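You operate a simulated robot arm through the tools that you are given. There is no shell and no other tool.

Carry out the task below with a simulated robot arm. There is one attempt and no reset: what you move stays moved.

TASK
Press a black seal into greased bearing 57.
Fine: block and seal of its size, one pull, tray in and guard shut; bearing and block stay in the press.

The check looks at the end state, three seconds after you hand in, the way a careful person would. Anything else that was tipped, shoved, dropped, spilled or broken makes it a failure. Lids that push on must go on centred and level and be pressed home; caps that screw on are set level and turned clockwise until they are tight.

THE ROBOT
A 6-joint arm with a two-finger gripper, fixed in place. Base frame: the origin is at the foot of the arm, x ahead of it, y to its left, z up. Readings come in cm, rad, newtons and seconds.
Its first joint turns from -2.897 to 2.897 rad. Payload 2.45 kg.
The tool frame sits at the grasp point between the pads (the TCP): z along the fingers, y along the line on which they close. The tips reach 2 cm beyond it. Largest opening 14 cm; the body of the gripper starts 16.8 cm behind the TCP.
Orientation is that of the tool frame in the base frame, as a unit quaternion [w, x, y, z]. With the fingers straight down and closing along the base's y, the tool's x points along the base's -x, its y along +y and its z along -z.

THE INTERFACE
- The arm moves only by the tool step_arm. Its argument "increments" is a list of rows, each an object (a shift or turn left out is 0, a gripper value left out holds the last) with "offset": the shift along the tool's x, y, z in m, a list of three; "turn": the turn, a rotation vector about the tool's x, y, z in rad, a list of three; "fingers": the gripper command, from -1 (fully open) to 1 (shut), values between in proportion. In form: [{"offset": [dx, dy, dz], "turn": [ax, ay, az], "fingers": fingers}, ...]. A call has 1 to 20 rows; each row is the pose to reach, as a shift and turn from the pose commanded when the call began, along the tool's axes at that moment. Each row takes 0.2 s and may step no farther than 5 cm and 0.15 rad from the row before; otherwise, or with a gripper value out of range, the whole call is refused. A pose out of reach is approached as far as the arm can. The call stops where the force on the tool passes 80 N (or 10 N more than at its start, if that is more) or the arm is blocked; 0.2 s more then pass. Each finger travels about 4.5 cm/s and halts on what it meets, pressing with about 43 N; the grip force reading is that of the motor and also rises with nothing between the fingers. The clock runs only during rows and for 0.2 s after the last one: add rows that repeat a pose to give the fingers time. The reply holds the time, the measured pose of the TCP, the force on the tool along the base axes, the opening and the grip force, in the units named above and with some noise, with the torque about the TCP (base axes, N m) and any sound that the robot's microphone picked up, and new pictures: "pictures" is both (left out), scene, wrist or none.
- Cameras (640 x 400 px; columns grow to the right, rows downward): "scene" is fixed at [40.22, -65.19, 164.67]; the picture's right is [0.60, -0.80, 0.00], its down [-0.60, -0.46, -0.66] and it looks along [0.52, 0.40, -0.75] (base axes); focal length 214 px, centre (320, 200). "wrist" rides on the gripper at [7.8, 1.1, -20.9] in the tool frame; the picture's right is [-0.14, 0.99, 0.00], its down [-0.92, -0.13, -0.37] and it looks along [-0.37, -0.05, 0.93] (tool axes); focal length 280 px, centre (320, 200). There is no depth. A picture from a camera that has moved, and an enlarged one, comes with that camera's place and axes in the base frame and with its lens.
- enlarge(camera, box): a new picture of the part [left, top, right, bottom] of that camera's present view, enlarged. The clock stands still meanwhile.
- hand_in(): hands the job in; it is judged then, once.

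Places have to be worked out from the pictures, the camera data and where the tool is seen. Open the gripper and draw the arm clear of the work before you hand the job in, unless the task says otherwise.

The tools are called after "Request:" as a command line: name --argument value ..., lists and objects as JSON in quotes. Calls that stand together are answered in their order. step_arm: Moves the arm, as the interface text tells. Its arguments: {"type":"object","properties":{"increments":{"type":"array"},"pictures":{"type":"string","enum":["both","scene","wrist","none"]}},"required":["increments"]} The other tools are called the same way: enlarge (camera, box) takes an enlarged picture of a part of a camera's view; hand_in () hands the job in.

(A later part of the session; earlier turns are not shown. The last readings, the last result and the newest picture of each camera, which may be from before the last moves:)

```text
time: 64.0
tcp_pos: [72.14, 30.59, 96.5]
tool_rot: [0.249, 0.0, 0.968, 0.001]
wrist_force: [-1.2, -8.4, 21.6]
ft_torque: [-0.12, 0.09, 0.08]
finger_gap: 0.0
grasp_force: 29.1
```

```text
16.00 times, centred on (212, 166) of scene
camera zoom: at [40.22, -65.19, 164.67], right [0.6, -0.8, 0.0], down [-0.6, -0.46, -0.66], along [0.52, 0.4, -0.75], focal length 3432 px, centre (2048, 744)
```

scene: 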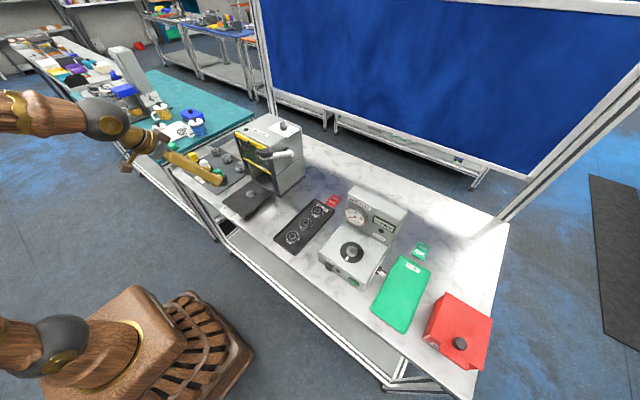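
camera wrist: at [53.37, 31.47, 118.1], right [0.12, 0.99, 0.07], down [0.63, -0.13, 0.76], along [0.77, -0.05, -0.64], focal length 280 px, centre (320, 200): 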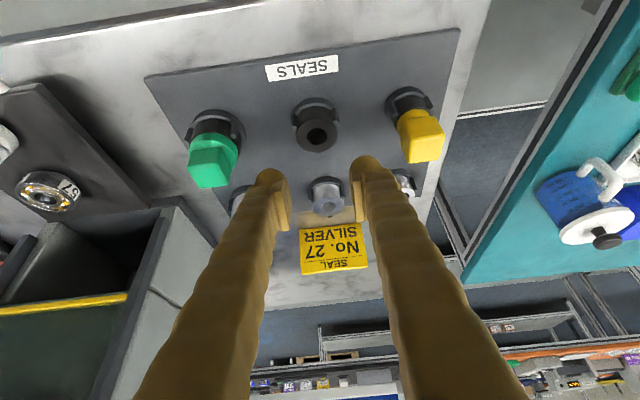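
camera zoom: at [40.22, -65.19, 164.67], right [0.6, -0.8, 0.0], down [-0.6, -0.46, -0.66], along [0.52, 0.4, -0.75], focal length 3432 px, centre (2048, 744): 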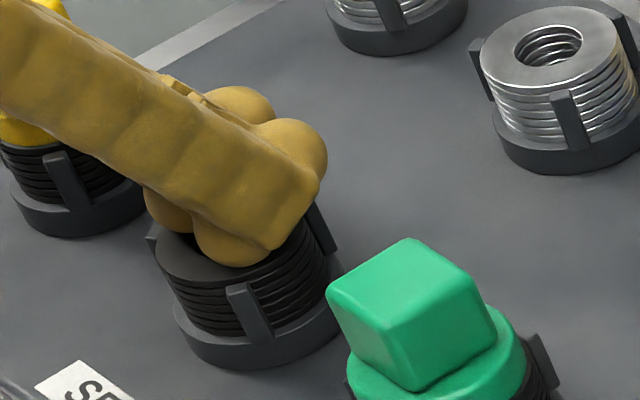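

The grip slipped off. The tip edges are rounded, and the fingers closed harmlessly on top of the stack. I'll lift 1.5 cm, reopen and check the stack before trying a lower grip.

Request:
step_arm --increments '[{"offset": [-0.0036, 0.0, -0.0066], "fingers": 1.0}, {"offset": [-0.0072, 0.0, -0.0132], "fingers": 0.6}, {"offset": [-0.0072, 0.0, -0.0132], "fingers": 0.314}, {"offset": [-0.0072, 0.0, -0.0132], "fingers": 0.314}, {"offset": [-0.0072, 0.0, -0.0132], "fingers": 0.314}]' --pictures "none"

Request:
enlarge --camera "wrist" --box '[260, 110, 380, 185]'

Request:
enlarge --camera "scene" --box '[196, 156, 228, 176]'

```text
time: 65.2
tcp_pos: [72.12, 30.56, 97.96]
tool_rot: [0.247, 0.001, 0.969, -0.001]
wrist_force: [0.1, 0.4, 0.6]
ft_torque: [-0.04, 0.0, -0.02]
finger_gap: 4.8
grasp_force: 0.1
```

```text
5.33 times, centred on (320, 148) of wrist
camera zoom: at [55.41, 31.65, 112.49], right [0.12, 0.99, 0.07], down [0.63, -0.13, 0.76], along [0.77, -0.05, -0.64], focal length 1495 px, centre (320, 480)
```

zoom: 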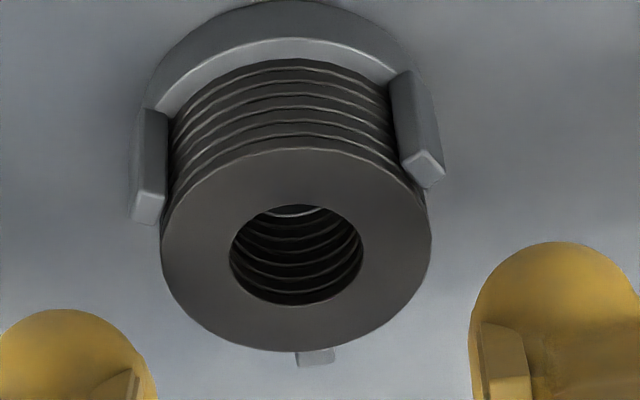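

```text
16.00 times, centred on (212, 166) of scene
camera zoom: at [40.22, -65.19, 164.67], right [0.6, -0.8, 0.0], down [-0.6, -0.46, -0.66], along [0.52, 0.4, -0.75], focal length 3432 px, centre (2048, 744)
```

zoom: 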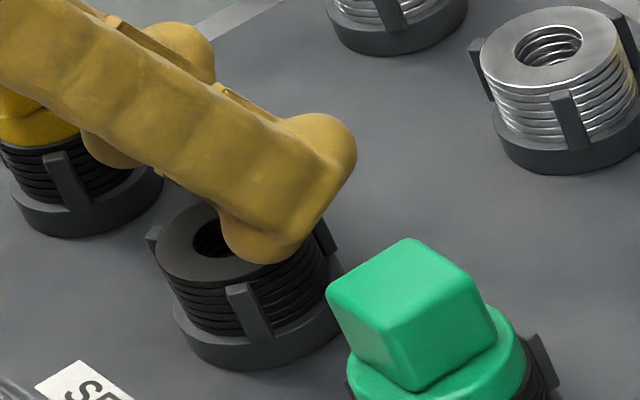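

The stack is intact. Reworking the heights, the ring top is nearer z≈94.45 and its centre near x≈71.4, so I gripped with the rounded corner of the tips. I'll rise and reduce the tilt to 0.1 rad so the central part of the pads meets the ring.

Request:
step_arm --increments '[{"offset": [-0.004, -0.0005, -0.008], "turn": [0, 0.1, 0], "fingers": 0.314}, {"offset": [-0.008, -0.0005, -0.016], "turn": [0, 0.2, 0]}, {"offset": [-0.012, -0.0005, -0.024], "turn": [0, 0.3, 0]}, {"offset": [-0.0158, -0.0005, -0.0313], "turn": [0, 0.4, 0]}, {"offset": [-0.0158, -0.0005, -0.0313], "turn": [0, 0.4, 0]}]' --pictures "wrist"

Request:
enlarge --camera "wrist" --box '[250, 150, 390, 238]'

Request:
enlarge --camera "scene" --box '[190, 142, 230, 167]'

```text
time: 66.4
tcp_pos: [71.97, 30.3, 101.42]
tool_rot: [0.05, 0.0, 0.999, 0.0]
wrist_force: [-0.4, -0.6, 0.5]
ft_torque: [0.01, -0.02, 0.0]
finger_gap: 4.77
grasp_force: 0.1
camera wrist: at [62.34, 31.37, 121.45], right [0.14, 0.99, 0.01], down [0.88, -0.13, 0.46], along [0.46, -0.05, -0.89], focal length 280 px, centre (320, 200)
```

wrist: 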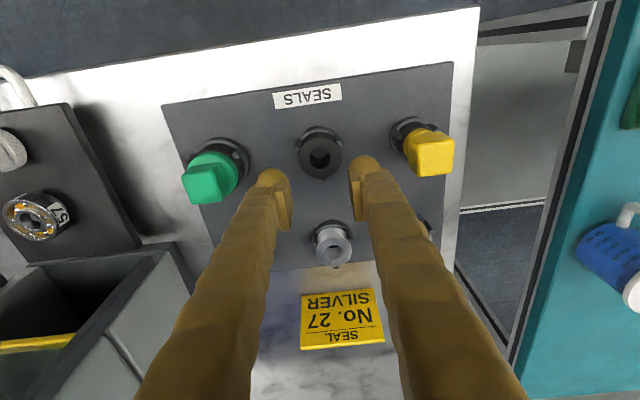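

```text
4.55 times, centred on (320, 194) of wrist
camera zoom: at [62.34, 31.37, 121.45], right [0.14, 0.99, 0.01], down [0.88, -0.13, 0.46], along [0.46, -0.05, -0.89], focal length 1274 px, centre (320, 227)
```

zoom: 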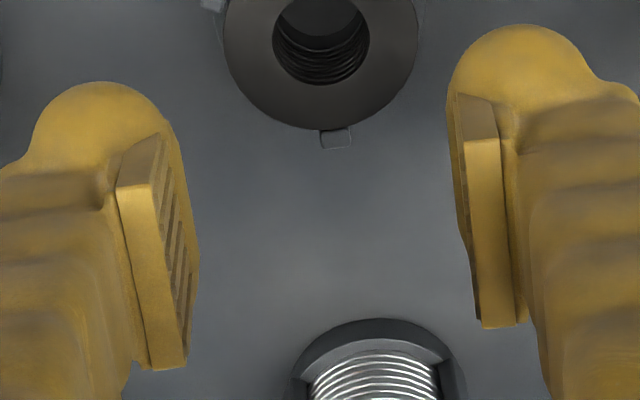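

```text
16.00 times, centred on (210, 154) of scene
camera zoom: at [40.22, -65.19, 164.67], right [0.6, -0.8, 0.0], down [-0.6, -0.46, -0.66], along [0.52, 0.4, -0.75], focal length 3432 px, centre (2080, 928)
```

zoom: 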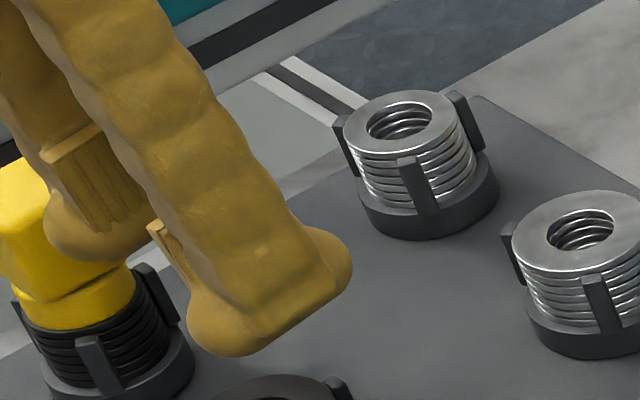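

This view shows the pad plates end about 0.8 cm above the rounded tip caps, and the caps sit slightly recessed. So I should bring the plates' lower edge to the top ring's level. I'll measure the ring position from this orientation.

Request:
enlarge --camera "wrist" --box '[260, 110, 380, 185]'

Request:
enlarge --camera "scene" --box '[192, 150, 232, 175]'

```text
5.33 times, centred on (320, 148) of wrist
camera zoom: at [62.34, 31.37, 121.45], right [0.14, 0.99, 0.01], down [0.88, -0.13, 0.46], along [0.46, -0.05, -0.89], focal length 1495 px, centre (320, 480)
```

zoom: 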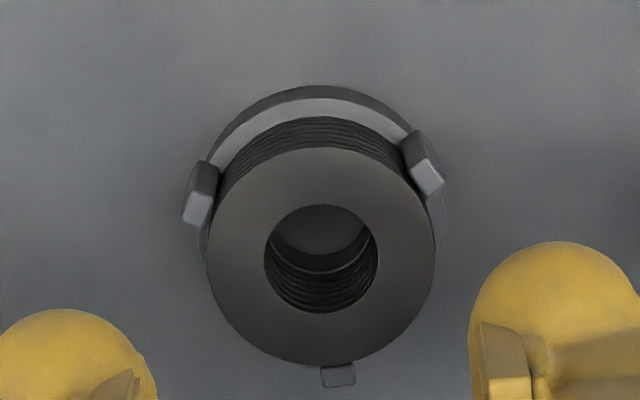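

```text
16.00 times, centred on (212, 162) of scene
camera zoom: at [40.22, -65.19, 164.67], right [0.6, -0.8, 0.0], down [-0.6, -0.46, -0.66], along [0.52, 0.4, -0.75], focal length 3432 px, centre (2048, 800)
```

zoom: 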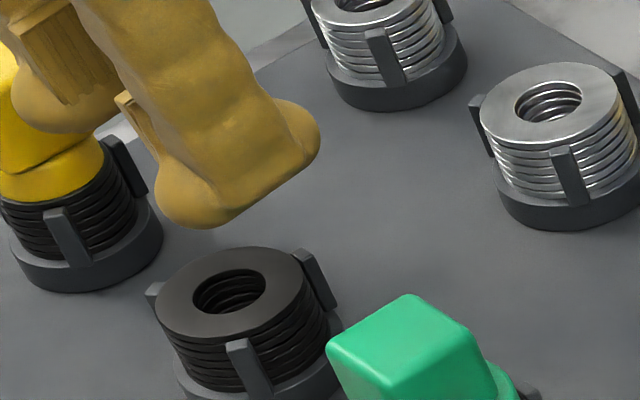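

Combining tilted and near-vertical views puts the ring top at z≈94.1, with centre at about (71.68, 30.48) and outer diameter about 4.36. I'll lower alongside with a 4.8 cm opening, offset +0.65 in x to keep the caps off the posts.

Request:
step_arm --increments '[{"offset": [0.001, 0.0018, 0.02], "fingers": 0.314}, {"offset": [0.0019, 0.0018, 0.0442]}, {"offset": [0.0019, 0.0018, 0.0442]}]' --pictures "none"

Request:
enlarge --camera "wrist" --box '[260, 110, 380, 185]'

```text
time: 67.2
tcp_pos: [72.26, 30.4, 96.94]
tool_rot: [0.05, 0.001, 0.999, 0.0]
wrist_force: [-0.6, 0.2, 0.4]
ft_torque: [0.02, 0.0, 0.02]
finger_gap: 4.8
grasp_force: 0.1
```

```text
5.33 times, centred on (320, 148) of wrist
camera zoom: at [62.56, 31.51, 116.99], right [0.14, 0.99, 0.01], down [0.88, -0.13, 0.46], along [0.46, -0.05, -0.89], focal length 1495 px, centre (320, 480)
```

zoom: 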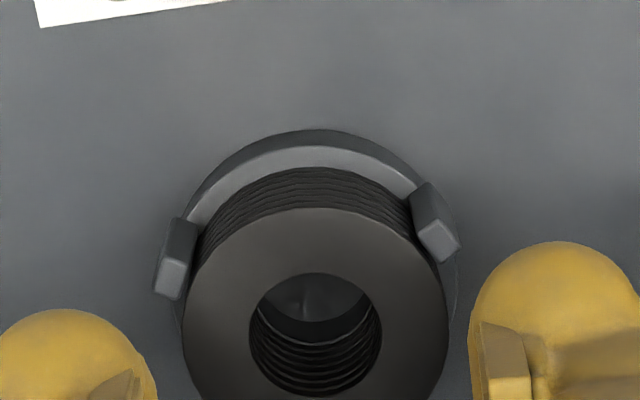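

It is aligned as planned, with the ring at (−0.64, +0.05) from the TCP. I'll lower to TCP z≈95.5 and check for any contact.

Request:
step_arm --increments '[{"offset": [0.0007, 0.0005, 0.007], "fingers": 0.314}, {"offset": [0.0014, 0.0005, 0.0143]}, {"offset": [0.0014, 0.0005, 0.0143]}]' --pictures "none"

Request:
enlarge --camera "wrist" --box '[260, 130, 380, 205]'

Request:
enlarge --camera "scene" --box '[192, 150, 232, 175]'

```text
time: 68.0
tcp_pos: [72.3, 30.62, 95.44]
tool_rot: [0.049, 0.001, 0.999, 0.0]
wrist_force: [0.9, 0.6, -0.8]
ft_torque: [-0.02, 0.0, -0.03]
finger_gap: 4.79
grasp_force: 0.1
```

```text
5.33 times, centred on (320, 168) of wrist
camera zoom: at [62.55, 31.69, 115.53], right [0.14, 0.99, 0.01], down [0.88, -0.13, 0.46], along [0.46, -0.05, -0.89], focal length 1495 px, centre (320, 373)
```

zoom: 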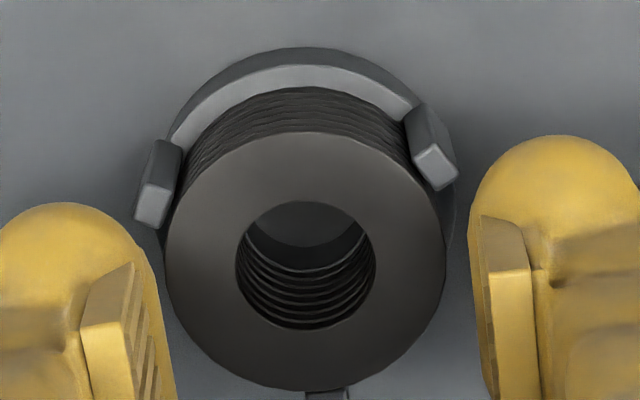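

```text
16.00 times, centred on (212, 162) of scene
camera zoom: at [40.22, -65.19, 164.67], right [0.6, -0.8, 0.0], down [-0.6, -0.46, -0.66], along [0.52, 0.4, -0.75], focal length 3432 px, centre (2048, 800)
```

zoom: 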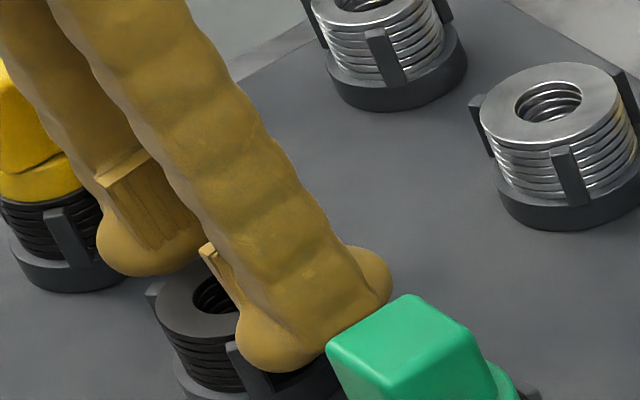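

No contact. The ring is at about (−0.73, −0.10) from the TCP. I'll correct y and make a light trial close to read the gap.

Request:
step_arm --increments '[{"offset": [0.0, -0.001, 0.0], "fingers": 0.314}, {"offset": [0.0, -0.001, 0.0], "fingers": 0.37}, {"offset": [0.0, -0.001, 0.0], "fingers": 0.42}, {"offset": [0.0, -0.001, 0.0], "fingers": 0.42}]' --pictures "none"

Request:
enlarge --camera "wrist" --box '[260, 130, 380, 205]'

```text
time: 69.0
tcp_pos: [72.26, 30.43, 95.62]
tool_rot: [0.05, 0.0, 0.999, 0.0]
wrist_force: [0.2, -5.5, -0.5]
ft_torque: [-0.02, -0.02, 0.04]
finger_gap: 4.39
grasp_force: 2.6
```

```text
5.33 times, centred on (320, 168) of wrist
camera zoom: at [62.57, 31.62, 115.57], right [0.14, 0.99, 0.01], down [0.88, -0.13, 0.46], along [0.46, -0.05, -0.89], focal length 1495 px, centre (320, 373)
```

zoom: 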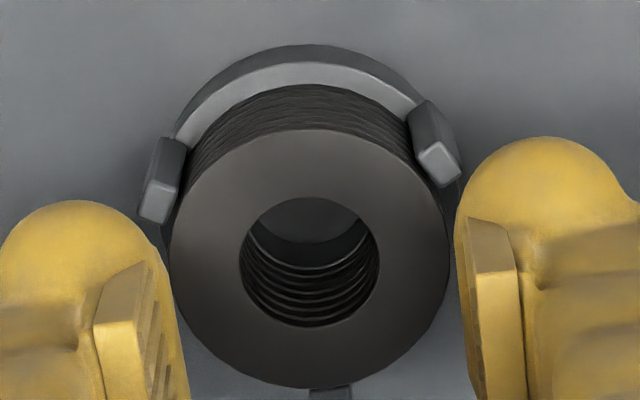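

The gap stopped at 4.39 cm, which matches the ring's full diameter, so the flat plates are on the ring. I'll open slightly, go 0.1 cm lower and 0.05 toward −y, then grip firmly.

Request:
step_arm --increments '[{"offset": [0.0, 0.0, 0.0], "fingers": 0.33}, {"offset": [0.0001, -0.0005, 0.001], "fingers": 0.33}, {"offset": [0.0001, -0.0005, 0.001], "fingers": 0.42}, {"offset": [0.0001, -0.0005, 0.001], "fingers": 0.6}, {"offset": [0.0001, -0.0005, 0.001], "fingers": 1.0}, {"offset": [0.0001, -0.0005, 0.001], "fingers": 1.0}]' --pictures "none"

Request:
enlarge --camera "wrist" --box '[260, 130, 380, 205]'

```text
time: 70.4
tcp_pos: [72.31, 30.47, 95.53]
tool_rot: [0.05, 0.0, 0.999, 0.0]
wrist_force: [-0.6, -9.0, 4.1]
ft_torque: [-0.07, 0.0, 0.05]
finger_gap: 4.26
grasp_force: 44.7
```

```text
5.33 times, centred on (320, 168) of wrist
camera zoom: at [62.55, 31.58, 115.43], right [0.14, 0.99, 0.01], down [0.88, -0.13, 0.46], along [0.46, -0.05, -0.89], focal length 1495 px, centre (320, 373)
```

zoom: 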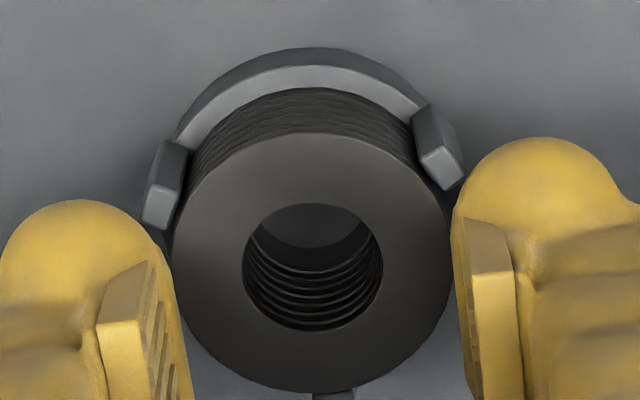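

Full grip reads 4.26 cm. I'll lift 0.4 cm and look at how many rings move.

Request:
step_arm --increments '[{"offset": [-0.0001, 0.0, -0.0015], "fingers": 1.0}, {"offset": [-0.0003, 0.0, -0.003], "fingers": 1.0}, {"offset": [-0.0004, 0.0, -0.004], "fingers": 1.0}, {"offset": [-0.0004, 0.0, -0.004], "fingers": 1.0}]' --pictures "none"

Request:
enlarge --camera "wrist" --box '[260, 130, 380, 205]'

Request:
enlarge --camera "scene" --box '[196, 156, 228, 176]'

```text
time: 71.4
tcp_pos: [72.23, 30.55, 96.08]
tool_rot: [0.051, 0.0, 0.999, 0.0]
wrist_force: [-20.7, -9.7, 19.3]
ft_torque: [-0.35, 0.55, -0.21]
finger_gap: 3.65
grasp_force: 45.1
```

```text
5.33 times, centred on (320, 168) of wrist
camera zoom: at [62.51, 31.56, 116.01], right [0.14, 0.99, 0.01], down [0.88, -0.13, 0.46], along [0.46, -0.05, -0.89], focal length 1495 px, centre (320, 373)
```

zoom: 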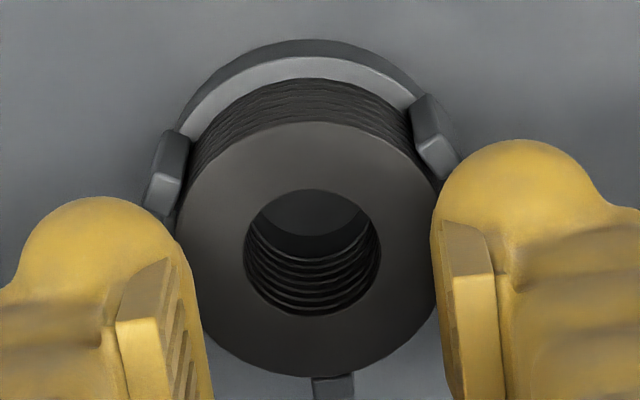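

```text
16.00 times, centred on (212, 166) of scene
camera zoom: at [40.22, -65.19, 164.67], right [0.6, -0.8, 0.0], down [-0.6, -0.46, -0.66], along [0.52, 0.4, -0.75], focal length 3432 px, centre (2048, 744)
```

zoom: 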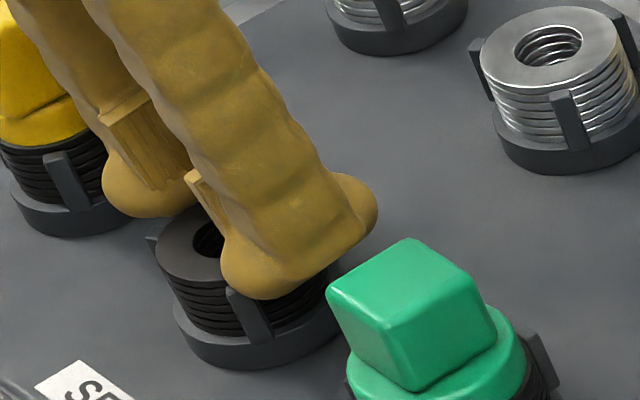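

It slipped again: the contact was on the rounded caps, off centre in both x and z. I'll back off, then use a smaller x offset of 0.3 and go about 0.4 cm lower so the widest part of the caps meets the top ring.

Request:
step_arm --increments '[{"offset": [-0.0005, 0.0, -0.005], "fingers": 0.314}, {"offset": [-0.001, 0.0, -0.011], "fingers": 0.314}, {"offset": [-0.001, 0.0, -0.011], "fingers": 0.314}, {"offset": [-0.001, 0.0, -0.011], "fingers": 0.314}]' --pictures "none"

Request:
enlarge --camera "wrist" --box '[260, 110, 380, 185]'

Request:
enlarge --camera "scene" --box '[196, 156, 228, 176]'

```text
time: 72.4
tcp_pos: [72.21, 30.54, 96.88]
tool_rot: [0.049, 0.002, 0.999, 0.0]
wrist_force: [0.2, -0.3, 0.5]
ft_torque: [0.0, 0.01, -0.03]
finger_gap: 4.79
grasp_force: 0.1
```

```text
5.33 times, centred on (320, 148) of wrist
camera zoom: at [62.53, 31.61, 116.87], right [0.14, 0.99, 0.01], down [0.88, -0.13, 0.46], along [0.46, -0.05, -0.89], focal length 1495 px, centre (320, 480)
```

zoom: 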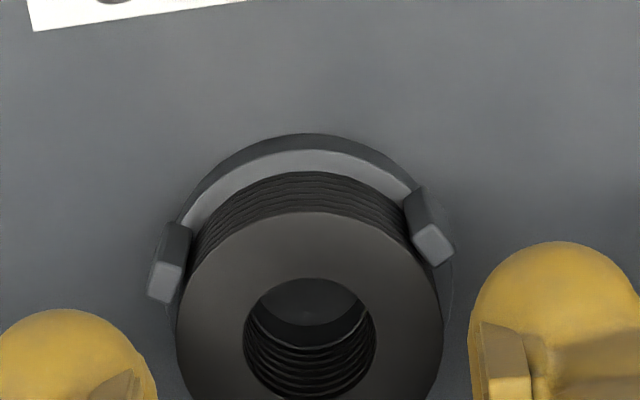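

```text
16.00 times, centred on (212, 166) of scene
camera zoom: at [40.22, -65.19, 164.67], right [0.6, -0.8, 0.0], down [-0.6, -0.46, -0.66], along [0.52, 0.4, -0.75], focal length 3432 px, centre (2048, 744)
```

zoom: 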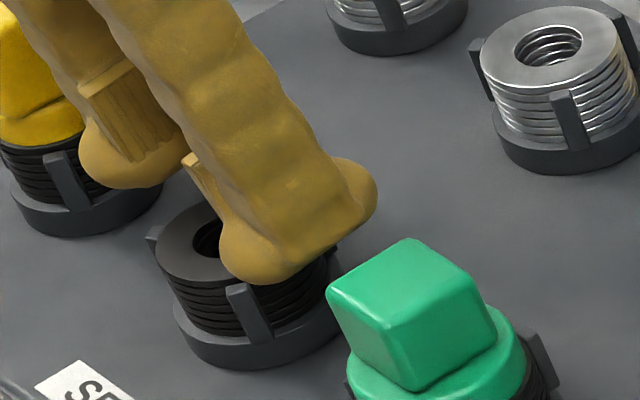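

The stack is still tidy. The ring is at (−0.59, −0.05) from the TCP. I'll shift to an x offset of 0.3 and lower to TCP z≈95.15 with the fingers open at 4.8.

Request:
step_arm --increments '[{"offset": [0.0029, -0.0005, 0.0], "fingers": 0.314}, {"offset": [0.0037, -0.0005, 0.008]}, {"offset": [0.0043, -0.0005, 0.0145]}, {"offset": [0.0046, -0.0005, 0.0172]}, {"offset": [0.0046, -0.0005, 0.0172]}]' --pictures "none"

Request:
enlarge --camera "wrist" --box '[260, 130, 380, 205]'

```text
time: 73.6
tcp_pos: [72.01, 30.43, 95.17]
tool_rot: [0.05, 0.001, 0.999, 0.0]
wrist_force: [0.8, 0.4, 0.6]
ft_torque: [0.01, -0.02, -0.01]
finger_gap: 4.81
grasp_force: 0.1
```

```text
5.33 times, centred on (320, 168) of wrist
camera zoom: at [62.28, 31.53, 115.28], right [0.14, 0.99, 0.01], down [0.88, -0.13, 0.46], along [0.46, -0.05, -0.89], focal length 1495 px, centre (320, 373)
```

zoom: 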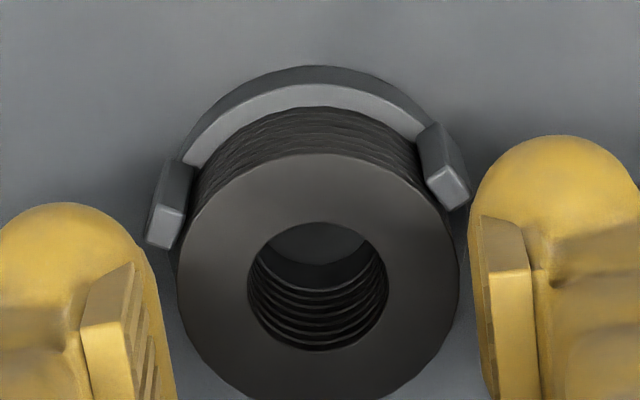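

It's in place with no contact. I'll close gently first and read the gap, then grip fully.

Request:
step_arm --increments '[{"offset": [0.0, 0.0, 0.0], "fingers": 0.37}, {"offset": [0.0, 0.0, 0.0], "fingers": 0.42}, {"offset": [0.0, 0.0, 0.0], "fingers": 0.42}]' --pictures "none"

Request:
step_arm --increments '[{"offset": [0.0, 0.0, 0.0], "fingers": 0.6}, {"offset": [0.0, 0.0, 0.0], "fingers": 1.0}, {"offset": [0.0, 0.0, 0.0], "fingers": 1.0}]' --pictures "none"

Request:
enlarge --camera "wrist" --box '[260, 130, 380, 205]'

```text
time: 74.4
tcp_pos: [71.96, 30.45, 95.18]
tool_rot: [0.05, 0.001, 0.999, 0.0]
wrist_force: [-0.4, 5.0, -3.0]
ft_torque: [0.01, -0.01, -0.01]
finger_gap: 4.45
grasp_force: 2.2
```

```text
time: 75.2
tcp_pos: [72.02, 30.42, 95.33]
tool_rot: [0.05, 0.001, 0.999, 0.0]
wrist_force: [-0.6, 14.3, -3.1]
ft_torque: [0.21, 0.0, -0.04]
finger_gap: 4.32
grasp_force: 44.8
```

```text
5.33 times, centred on (320, 168) of wrist
camera zoom: at [62.27, 31.56, 115.28], right [0.14, 0.99, 0.01], down [0.88, -0.13, 0.46], along [0.46, -0.05, -0.89], focal length 1495 px, centre (320, 373)
```

zoom: 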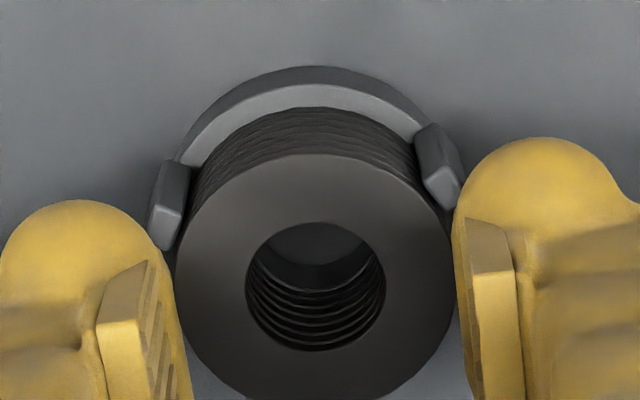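

The gap now reads 4.32 cm, essentially the ring's full diameter. I'll relieve the side load with +0.06 in y and lift 0.4 cm to check.

Request:
step_arm --increments '[{"offset": [0.0, 0.0006, 0.0], "fingers": 1.0}, {"offset": [-0.0001, 0.0006, -0.0015], "fingers": 1.0}, {"offset": [-0.0003, 0.0006, -0.003], "fingers": 1.0}, {"offset": [-0.0004, 0.0006, -0.004], "fingers": 1.0}, {"offset": [-0.0004, 0.0006, -0.004], "fingers": 1.0}]' --pictures "none"

Request:
enlarge --camera "wrist" --box '[260, 130, 380, 205]'

Request:
enlarge --camera "scene" --box '[196, 156, 228, 176]'

```text
time: 76.4
tcp_pos: [71.98, 30.57, 95.76]
tool_rot: [0.05, 0.001, 0.999, 0.0]
wrist_force: [-1.6, 5.2, -19.0]
ft_torque: [0.02, -0.02, -0.05]
finger_gap: 4.14
grasp_force: 45.1
```

```text
5.33 times, centred on (320, 168) of wrist
camera zoom: at [62.18, 31.58, 115.74], right [0.14, 0.99, 0.01], down [0.88, -0.13, 0.46], along [0.46, -0.05, -0.89], focal length 1495 px, centre (320, 373)
```

zoom: 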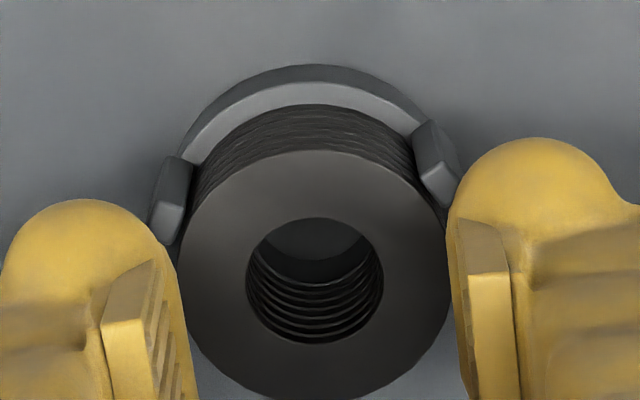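

```text
16.00 times, centred on (212, 166) of scene
camera zoom: at [40.22, -65.19, 164.67], right [0.6, -0.8, 0.0], down [-0.6, -0.46, -0.66], along [0.52, 0.4, -0.75], focal length 3432 px, centre (2048, 744)
```

zoom: 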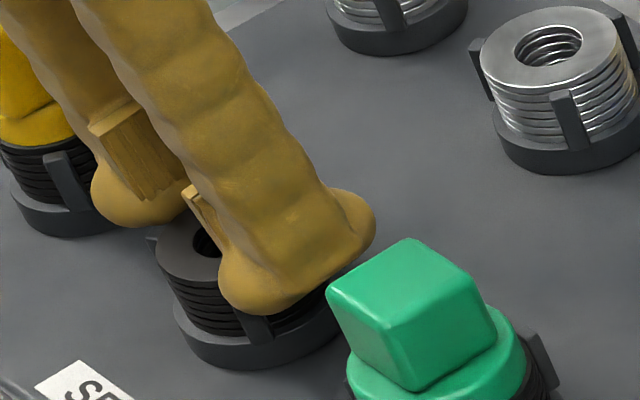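

The top ring did not move even though it resisted with 19 N, so it isn't simply sitting loose. Seals probably get picked up by pressing the block's underside onto the stack. I'll release, rise, and go back for the block.

Request:
step_arm --increments '[{"offset": [0.0, 0.0, 0.0], "fingers": 0.286}, {"offset": [0.0, 0.0, 0.0], "fingers": 0.286}, {"offset": [-0.002, 0.0, -0.02], "fingers": 0.286}, {"offset": [-0.004, 0.0, -0.045], "fingers": 0.286}, {"offset": [-0.007, 0.0, -0.08], "fingers": 0.286}, {"offset": [-0.007, 0.0, -0.08], "fingers": 0.286}]' --pictures "wrist"

Request:
enlarge --camera "scene" --box '[196, 156, 228, 176]'

Request:
enlarge --camera "wrist" --box '[260, 110, 380, 185]'

```text
time: 77.8
tcp_pos: [71.78, 30.49, 103.92]
tool_rot: [0.049, 0.001, 0.999, 0.0]
wrist_force: [0.8, 0.3, -0.6]
ft_torque: [-0.01, 0.01, 0.0]
finger_gap: 4.99
grasp_force: 0.1
camera wrist: at [62.13, 31.5, 123.88], right [0.14, 0.99, 0.01], down [0.88, -0.13, 0.46], along [0.46, -0.05, -0.89], focal length 280 px, centre (320, 200)
```

wrist: 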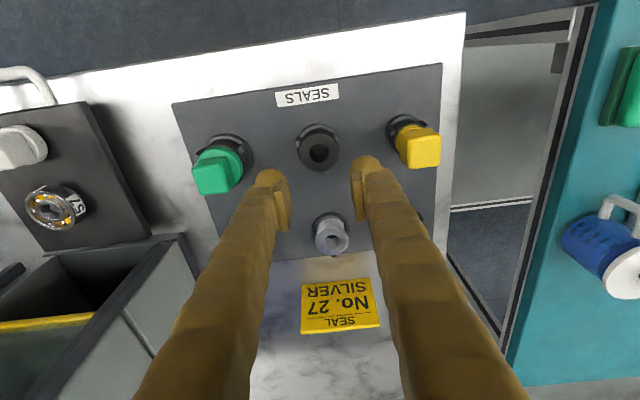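

```text
16.00 times, centred on (212, 166) of scene
camera zoom: at [40.22, -65.19, 164.67], right [0.6, -0.8, 0.0], down [-0.6, -0.46, -0.66], along [0.52, 0.4, -0.75], focal length 3432 px, centre (2048, 744)
```

zoom: 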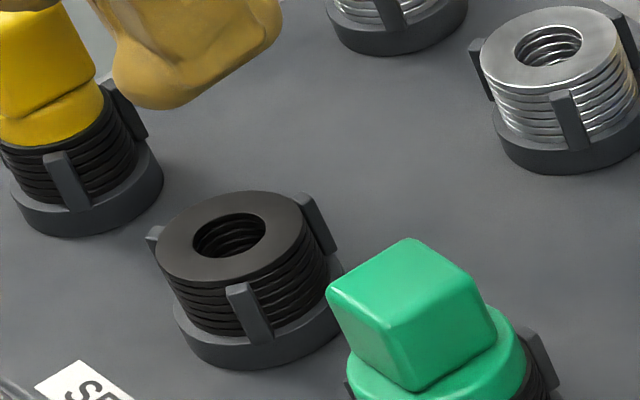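

```text
5.33 times, centred on (320, 148) of wrist
camera zoom: at [62.13, 31.5, 123.88], right [0.14, 0.99, 0.01], down [0.88, -0.13, 0.46], along [0.46, -0.05, -0.89], focal length 1495 px, centre (320, 480)
```

zoom: 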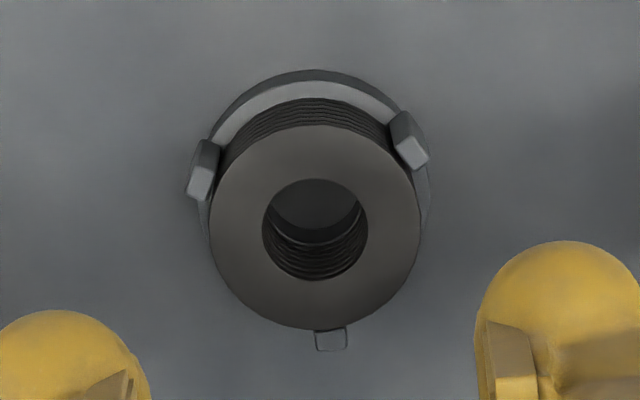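

The stack is unchanged. I'll return to the parked block with the near-vertical tool so the fingertips can also bear on the block's base shoulder when pressing.

Request:
step_arm --increments '[{"offset": [0.0063, -0.0388, -0.0019], "fingers": 0.286}, {"offset": [0.0127, -0.0775, -0.0038]}, {"offset": [0.019, -0.1163, -0.0057]}, {"offset": [0.0254, -0.155, -0.0075]}, {"offset": [0.0317, -0.1938, -0.0094]}, {"offset": [0.038, -0.2325, -0.0113]}, {"offset": [0.0444, -0.2713, -0.0132]}, {"offset": [0.0507, -0.31, -0.0151]}, {"offset": [0.0507, -0.31, -0.0151]}]' --pictures "wrist"

Request:
enlarge --camera "wrist" --box '[240, 110, 400, 210]'

Request:
enlarge --camera "scene" --box '[214, 165, 278, 215]'

```text
time: 79.8
tcp_pos: [66.57, -0.32, 104.6]
tool_rot: [0.05, 0.001, 0.999, 0.0]
wrist_force: [0.1, 1.0, -0.1]
ft_torque: [-0.02, -0.03, 0.04]
finger_gap: 5.0
grasp_force: 0.0
camera wrist: at [56.88, 0.65, 124.54], right [0.14, 0.99, 0.01], down [0.88, -0.13, 0.46], along [0.46, -0.05, -0.89], focal length 280 px, centre (320, 200)
```

wrist: 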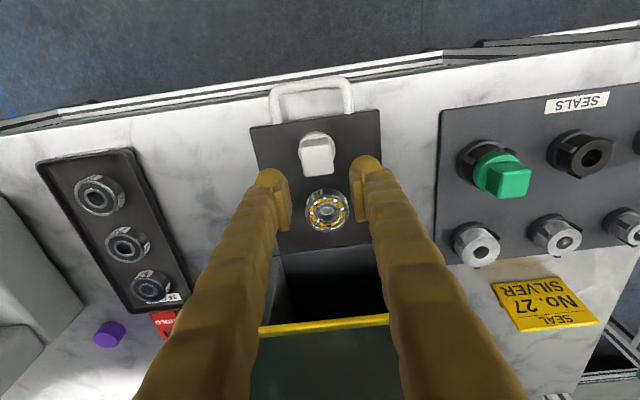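

```text
4.00 times, centred on (320, 160) of wrist
camera zoom: at [56.88, 0.65, 124.54], right [0.14, 0.99, 0.01], down [0.88, -0.13, 0.46], along [0.46, -0.05, -0.89], focal length 1122 px, centre (320, 360)
```

zoom: 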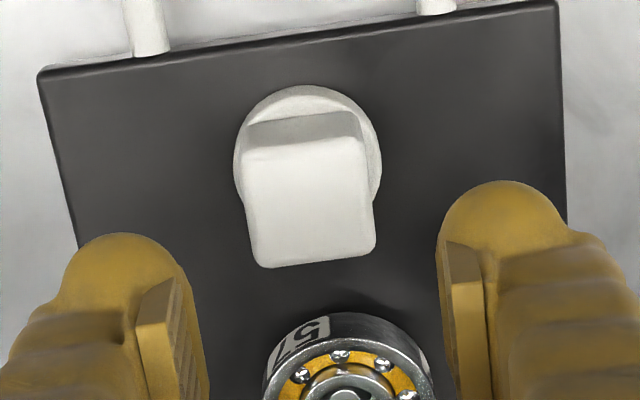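

```text
8.00 times, centred on (246, 190) of scene
camera zoom: at [40.22, -65.19, 164.67], right [0.6, -0.8, 0.0], down [-0.6, -0.46, -0.66], along [0.52, 0.4, -0.75], focal length 1716 px, centre (912, 280)
```

zoom: 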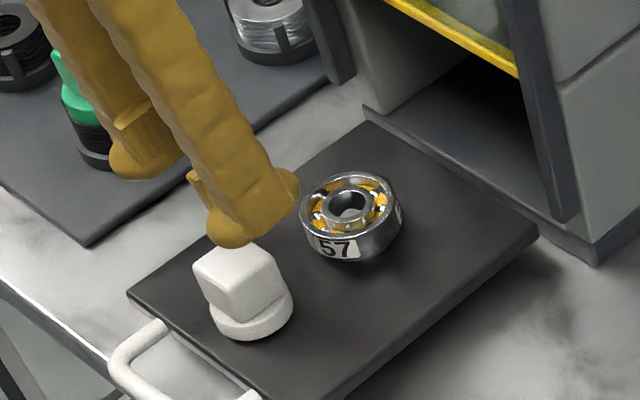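

The block stands flush on the tray at about (66.45, −0.45). I'll lower over its handle with a 4.6 cm opening and verify.

Request:
step_arm --increments '[{"offset": [0.002, -0.001, 0.02], "fingers": 0.343}, {"offset": [0.004, -0.001, 0.04]}, {"offset": [0.007, -0.001, 0.0596]}, {"offset": [0.007, -0.001, 0.0596]}]' --pictures "none"

Request:
enlarge --camera "wrist" --box '[240, 130, 400, 230]'

Request:
enlarge --camera "scene" --box '[220, 175, 268, 205]'

```text
time: 80.8
tcp_pos: [66.49, -0.68, 98.74]
tool_rot: [0.05, 0.0, 0.999, 0.0]
wrist_force: [0.2, -0.7, -1.1]
ft_torque: [0.01, -0.02, 0.0]
finger_gap: 4.63
grasp_force: 0.1
```

```text
4.00 times, centred on (320, 180) of wrist
camera zoom: at [56.65, 0.4, 118.67], right [0.14, 0.99, 0.01], down [0.88, -0.13, 0.46], along [0.46, -0.05, -0.89], focal length 1122 px, centre (320, 280)
```

zoom: 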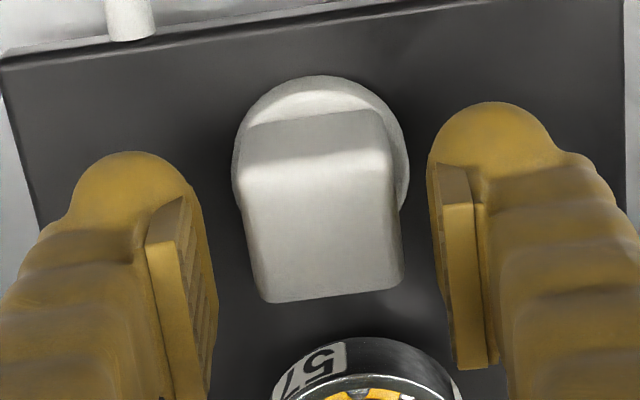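

```text
13.33 times, centred on (244, 190) of scene
camera zoom: at [40.22, -65.19, 164.67], right [0.6, -0.8, 0.0], down [-0.6, -0.46, -0.66], along [0.52, 0.4, -0.75], focal length 2860 px, centre (1333, 333)
```

zoom: 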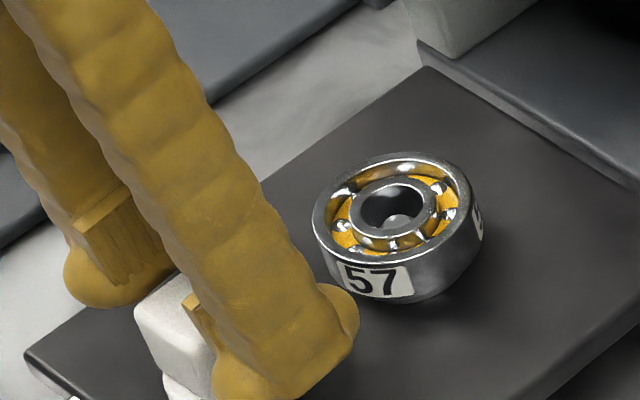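

The handle is centred within 0.13 cm. I'll correct y, lower 1.2 cm and close.

Request:
step_arm --increments '[{"offset": [0.0008, 0.0013, 0.006], "fingers": 0.343}, {"offset": [0.0016, 0.0013, 0.0119]}, {"offset": [0.0016, 0.0013, 0.0119]}]' --pictures "none"

Request:
step_arm --increments '[{"offset": [0.0, 0.0, 0.0], "fingers": 0.5}, {"offset": [0.0, 0.0, 0.0], "fingers": 0.7}, {"offset": [0.0, 0.0, 0.0], "fingers": 1.0}, {"offset": [0.0, 0.0, 0.0], "fingers": 1.0}]' --pictures "none"

Request:
enlarge --camera "wrist" --box '[240, 130, 400, 230]'

```text
time: 81.6
tcp_pos: [66.34, -0.54, 97.43]
tool_rot: [0.05, 0.001, 0.999, 0.0]
wrist_force: [-1.2, -0.1, 0.0]
ft_torque: [0.0, 0.02, -0.04]
finger_gap: 4.63
grasp_force: 0.1
```

```text
time: 82.6
tcp_pos: [66.25, -0.57, 97.44]
tool_rot: [0.05, 0.001, 0.999, 0.0]
wrist_force: [0.3, 0.0, 0.1]
ft_torque: [0.02, 0.01, -0.02]
finger_gap: 3.04
grasp_force: 42.4
```

```text
4.00 times, centred on (320, 180) of wrist
camera zoom: at [56.64, 0.57, 117.39], right [0.14, 0.99, 0.01], down [0.88, -0.13, 0.46], along [0.46, -0.05, -0.89], focal length 1122 px, centre (320, 280)
```

zoom: 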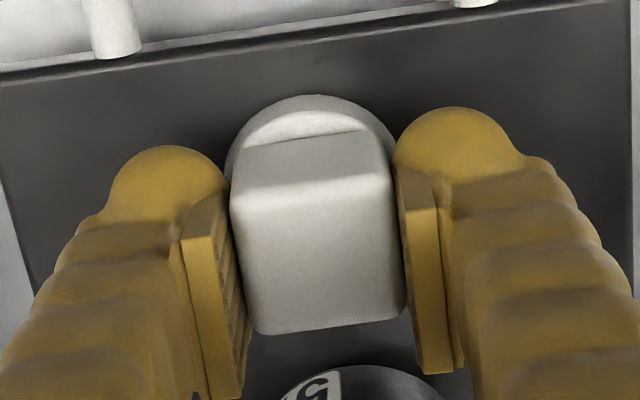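

The handle is gripped at 3.04 cm. I'll lift the block and carry it back over the middle black stack.

Request:
step_arm --increments '[{"offset": [-0.0035, 0.0, -0.0348], "fingers": 1.0}, {"offset": [-0.007, 0.0, -0.0697]}, {"offset": [-0.0137, 0.0388, -0.069]}, {"offset": [-0.0204, 0.0775, -0.0684]}, {"offset": [-0.0271, 0.1163, -0.0677]}, {"offset": [-0.0339, 0.155, -0.067]}, {"offset": [-0.0406, 0.1938, -0.0663]}, {"offset": [-0.0473, 0.2325, -0.0657]}, {"offset": [-0.054, 0.2713, -0.065]}, {"offset": [-0.0607, 0.31, -0.0643]}, {"offset": [-0.0607, 0.31, -0.0643]}]' --pictures "wrist"

Request:
enlarge --camera "wrist" --box '[240, 110, 400, 210]'

Request:
enlarge --camera "scene" --box '[190, 142, 230, 172]'

```text
time: 85.0
tcp_pos: [71.72, 30.54, 104.11]
tool_rot: [0.05, -0.001, 0.999, 0.0]
wrist_force: [-0.9, -0.3, 0.0]
ft_torque: [-0.02, 0.01, -0.04]
finger_gap: 3.05
grasp_force: 43.2
camera wrist: at [61.98, 31.67, 124.14], right [0.14, 0.99, 0.01], down [0.88, -0.13, 0.46], along [0.46, -0.05, -0.89], focal length 280 px, centre (320, 200)
```

wrist: 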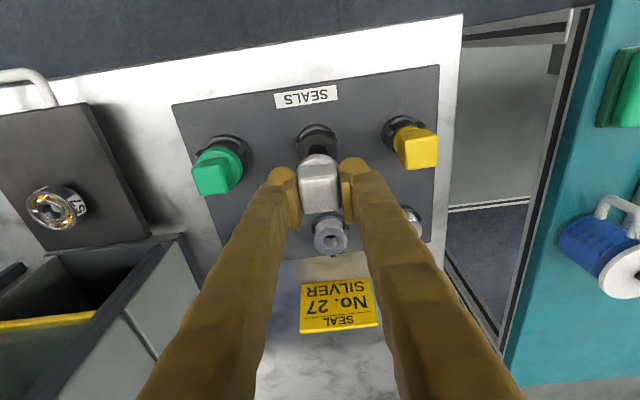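

```text
4.00 times, centred on (320, 160) of wrist
camera zoom: at [61.98, 31.67, 124.14], right [0.14, 0.99, 0.01], down [0.88, -0.13, 0.46], along [0.46, -0.05, -0.89], focal length 1122 px, centre (320, 360)
```

zoom: 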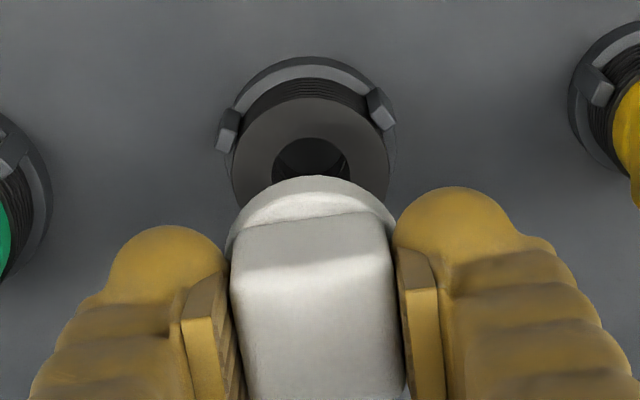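

```text
13.33 times, centred on (210, 157) of scene
camera zoom: at [40.22, -65.19, 164.67], right [0.6, -0.8, 0.0], down [-0.6, -0.46, -0.66], along [0.52, 0.4, -0.75], focal length 2860 px, centre (1787, 773)
```

zoom: 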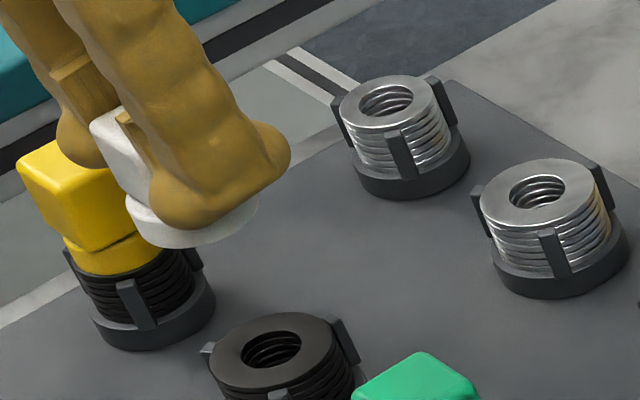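

The ring is nearly under the block, and I need −0.14 in y. I'll lower to just above the stack.

Request:
step_arm --increments '[{"offset": [0.002, -0.0014, 0.02], "fingers": 1.0}, {"offset": [0.004, -0.0014, 0.04]}, {"offset": [0.0055, -0.0014, 0.0547]}, {"offset": [0.0055, -0.0014, 0.0547]}]' --pictures "none"

Request:
enlarge --camera "wrist" --box '[240, 110, 400, 210]'

Request:
enlarge --camera "scene" --box '[196, 152, 228, 172]'

```text
time: 86.0
tcp_pos: [71.76, 30.47, 98.69]
tool_rot: [0.05, 0.001, 0.999, 0.001]
wrist_force: [-0.2, 0.4, 0.2]
ft_torque: [-0.02, -0.03, 0.0]
finger_gap: 3.05
grasp_force: 42.4
```

```text
4.00 times, centred on (320, 160) of wrist
camera zoom: at [62.02, 31.5, 118.79], right [0.14, 0.99, 0.01], down [0.88, -0.13, 0.46], along [0.46, -0.05, -0.89], focal length 1122 px, centre (320, 360)
```

zoom: 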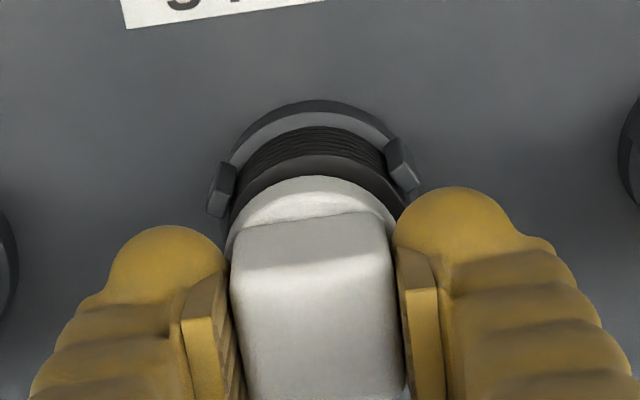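

```text
16.00 times, centred on (212, 162) of scene
camera zoom: at [40.22, -65.19, 164.67], right [0.6, -0.8, 0.0], down [-0.6, -0.46, -0.66], along [0.52, 0.4, -0.75], focal length 3432 px, centre (2048, 808)
```

zoom: 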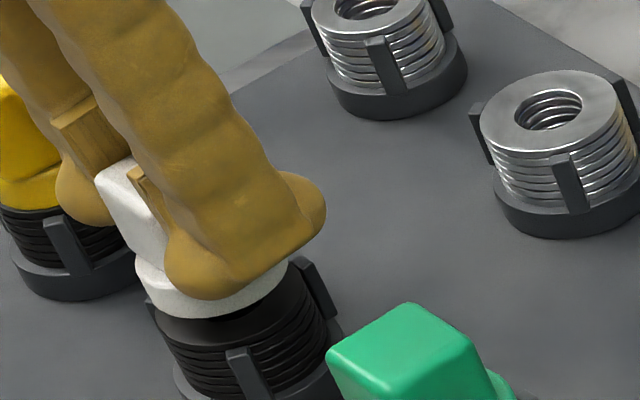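

The block is aligned over the stack. I'll lower to contact and press.

Request:
step_arm --increments '[{"offset": [0.0003, 0.0, 0.003], "fingers": 1.0}, {"offset": [0.0006, 0.0, 0.006]}, {"offset": [0.0008, 0.0, 0.008]}, {"offset": [0.0008, 0.0, 0.008]}]' --pictures "none"

```text
time: 87.0
tcp_pos: [71.94, 30.36, 98.13]
tool_rot: [0.051, 0.0, 0.999, -0.001]
wrist_force: [-0.6, -0.1, -1.1]
ft_torque: [-0.01, 0.01, 0.03]
finger_gap: 3.05
grasp_force: 43.2
```

Not touching yet. I'll continue down in small steps.

Request:
step_arm --increments '[{"offset": [0.0002, 0.0, 0.002], "fingers": 1.0}, {"offset": [0.0003, 0.0, 0.0035]}, {"offset": [0.0003, 0.0, 0.0035]}]' --pictures "none"

Request:
enlarge --camera "wrist" --box '[240, 110, 400, 210]'

```text
time: 87.8
tcp_pos: [72.0, 30.43, 97.94]
tool_rot: [0.051, 0.001, 0.999, 0.0]
wrist_force: [-1.8, -5.9, 14.7]
ft_torque: [0.08, 0.13, 0.08]
finger_gap: 3.02
grasp_force: 43.5
```

```text
4.00 times, centred on (320, 160) of wrist
camera zoom: at [62.17, 31.51, 117.81], right [0.14, 0.99, 0.01], down [0.88, -0.13, 0.46], along [0.46, -0.05, -0.89], focal length 1122 px, centre (320, 360)
```

zoom: 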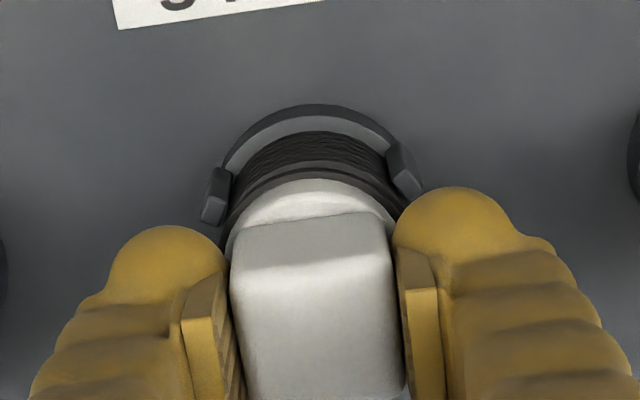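

Contact is 15 N. I'll press harder, to around 50 N, and listen for a click.

Request:
step_arm --increments '[{"offset": [0.0001, 0.0, 0.001], "fingers": 1.0}, {"offset": [0.0002, 0.0, 0.002]}, {"offset": [0.0002, 0.0, 0.002]}]' --pictures "none"

Request:
enlarge --camera "wrist" --box '[240, 110, 400, 210]'

```text
time: 88.6
tcp_pos: [71.91, 30.47, 97.61]
tool_rot: [0.05, 0.001, 0.999, 0.0]
wrist_force: [3.2, -12.0, 38.7]
ft_torque: [-0.22, -0.17, 0.03]
finger_gap: 3.08
grasp_force: 43.1
```

```text
4.00 times, centred on (320, 160) of wrist
camera zoom: at [62.17, 31.49, 117.62], right [0.14, 0.99, 0.01], down [0.88, -0.13, 0.46], along [0.46, -0.05, -0.89], focal length 1122 px, centre (320, 360)
```

zoom: 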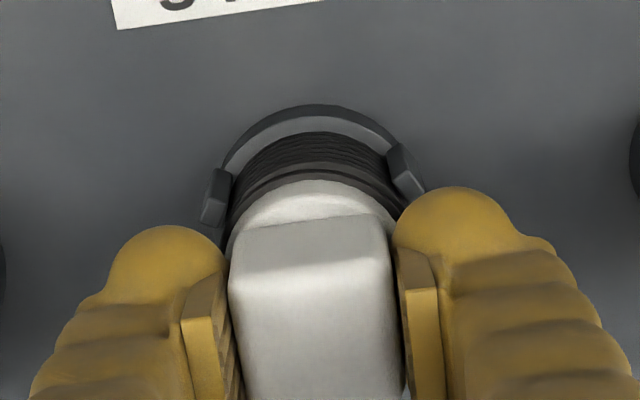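

The press reached 39 N. I'll lift 2 cm and see whether a seal came with the block.

Request:
step_arm --increments '[{"offset": [-0.0004, 0.0, -0.004], "fingers": 1.0}, {"offset": [-0.001, 0.0, -0.01]}, {"offset": [-0.002, 0.0, -0.022]}, {"offset": [-0.0032, 0.0, -0.034]}, {"offset": [-0.0032, 0.0, -0.034]}]' --pictures "none"

Request:
enlarge --camera "wrist" --box '[240, 110, 400, 210]'

Request:
enlarge --camera "scene" --box '[196, 152, 228, 176]'

```text
time: 89.8
tcp_pos: [71.89, 30.3, 101.07]
tool_rot: [0.05, 0.0, 0.999, 0.0]
wrist_force: [-0.8, 0.1, -0.7]
ft_torque: [-0.01, -0.05, -0.02]
finger_gap: 3.06
grasp_force: 43.1
```

```text
4.00 times, centred on (320, 160) of wrist
camera zoom: at [62.26, 31.35, 121.08], right [0.14, 0.99, 0.01], down [0.88, -0.13, 0.46], along [0.46, -0.05, -0.89], focal length 1122 px, centre (320, 360)
```

zoom: 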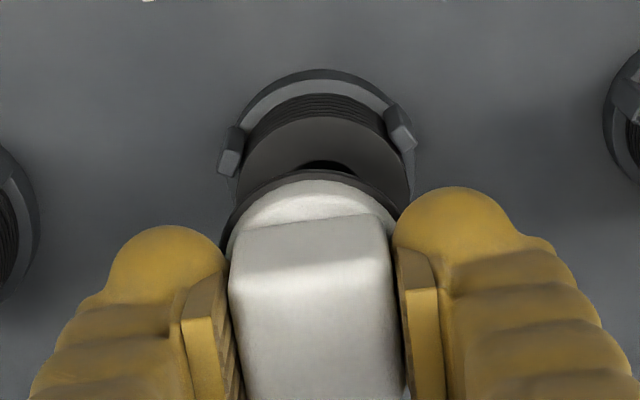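

```text
16.00 times, centred on (212, 164) of scene
camera zoom: at [40.22, -65.19, 164.67], right [0.6, -0.8, 0.0], down [-0.6, -0.46, -0.66], along [0.52, 0.4, -0.75], focal length 3432 px, centre (2048, 776)
```

zoom: 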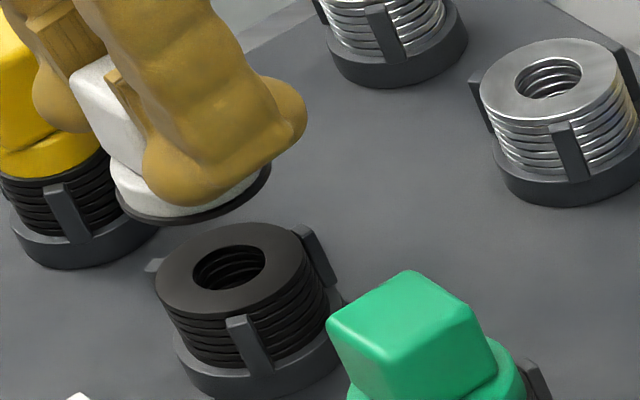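

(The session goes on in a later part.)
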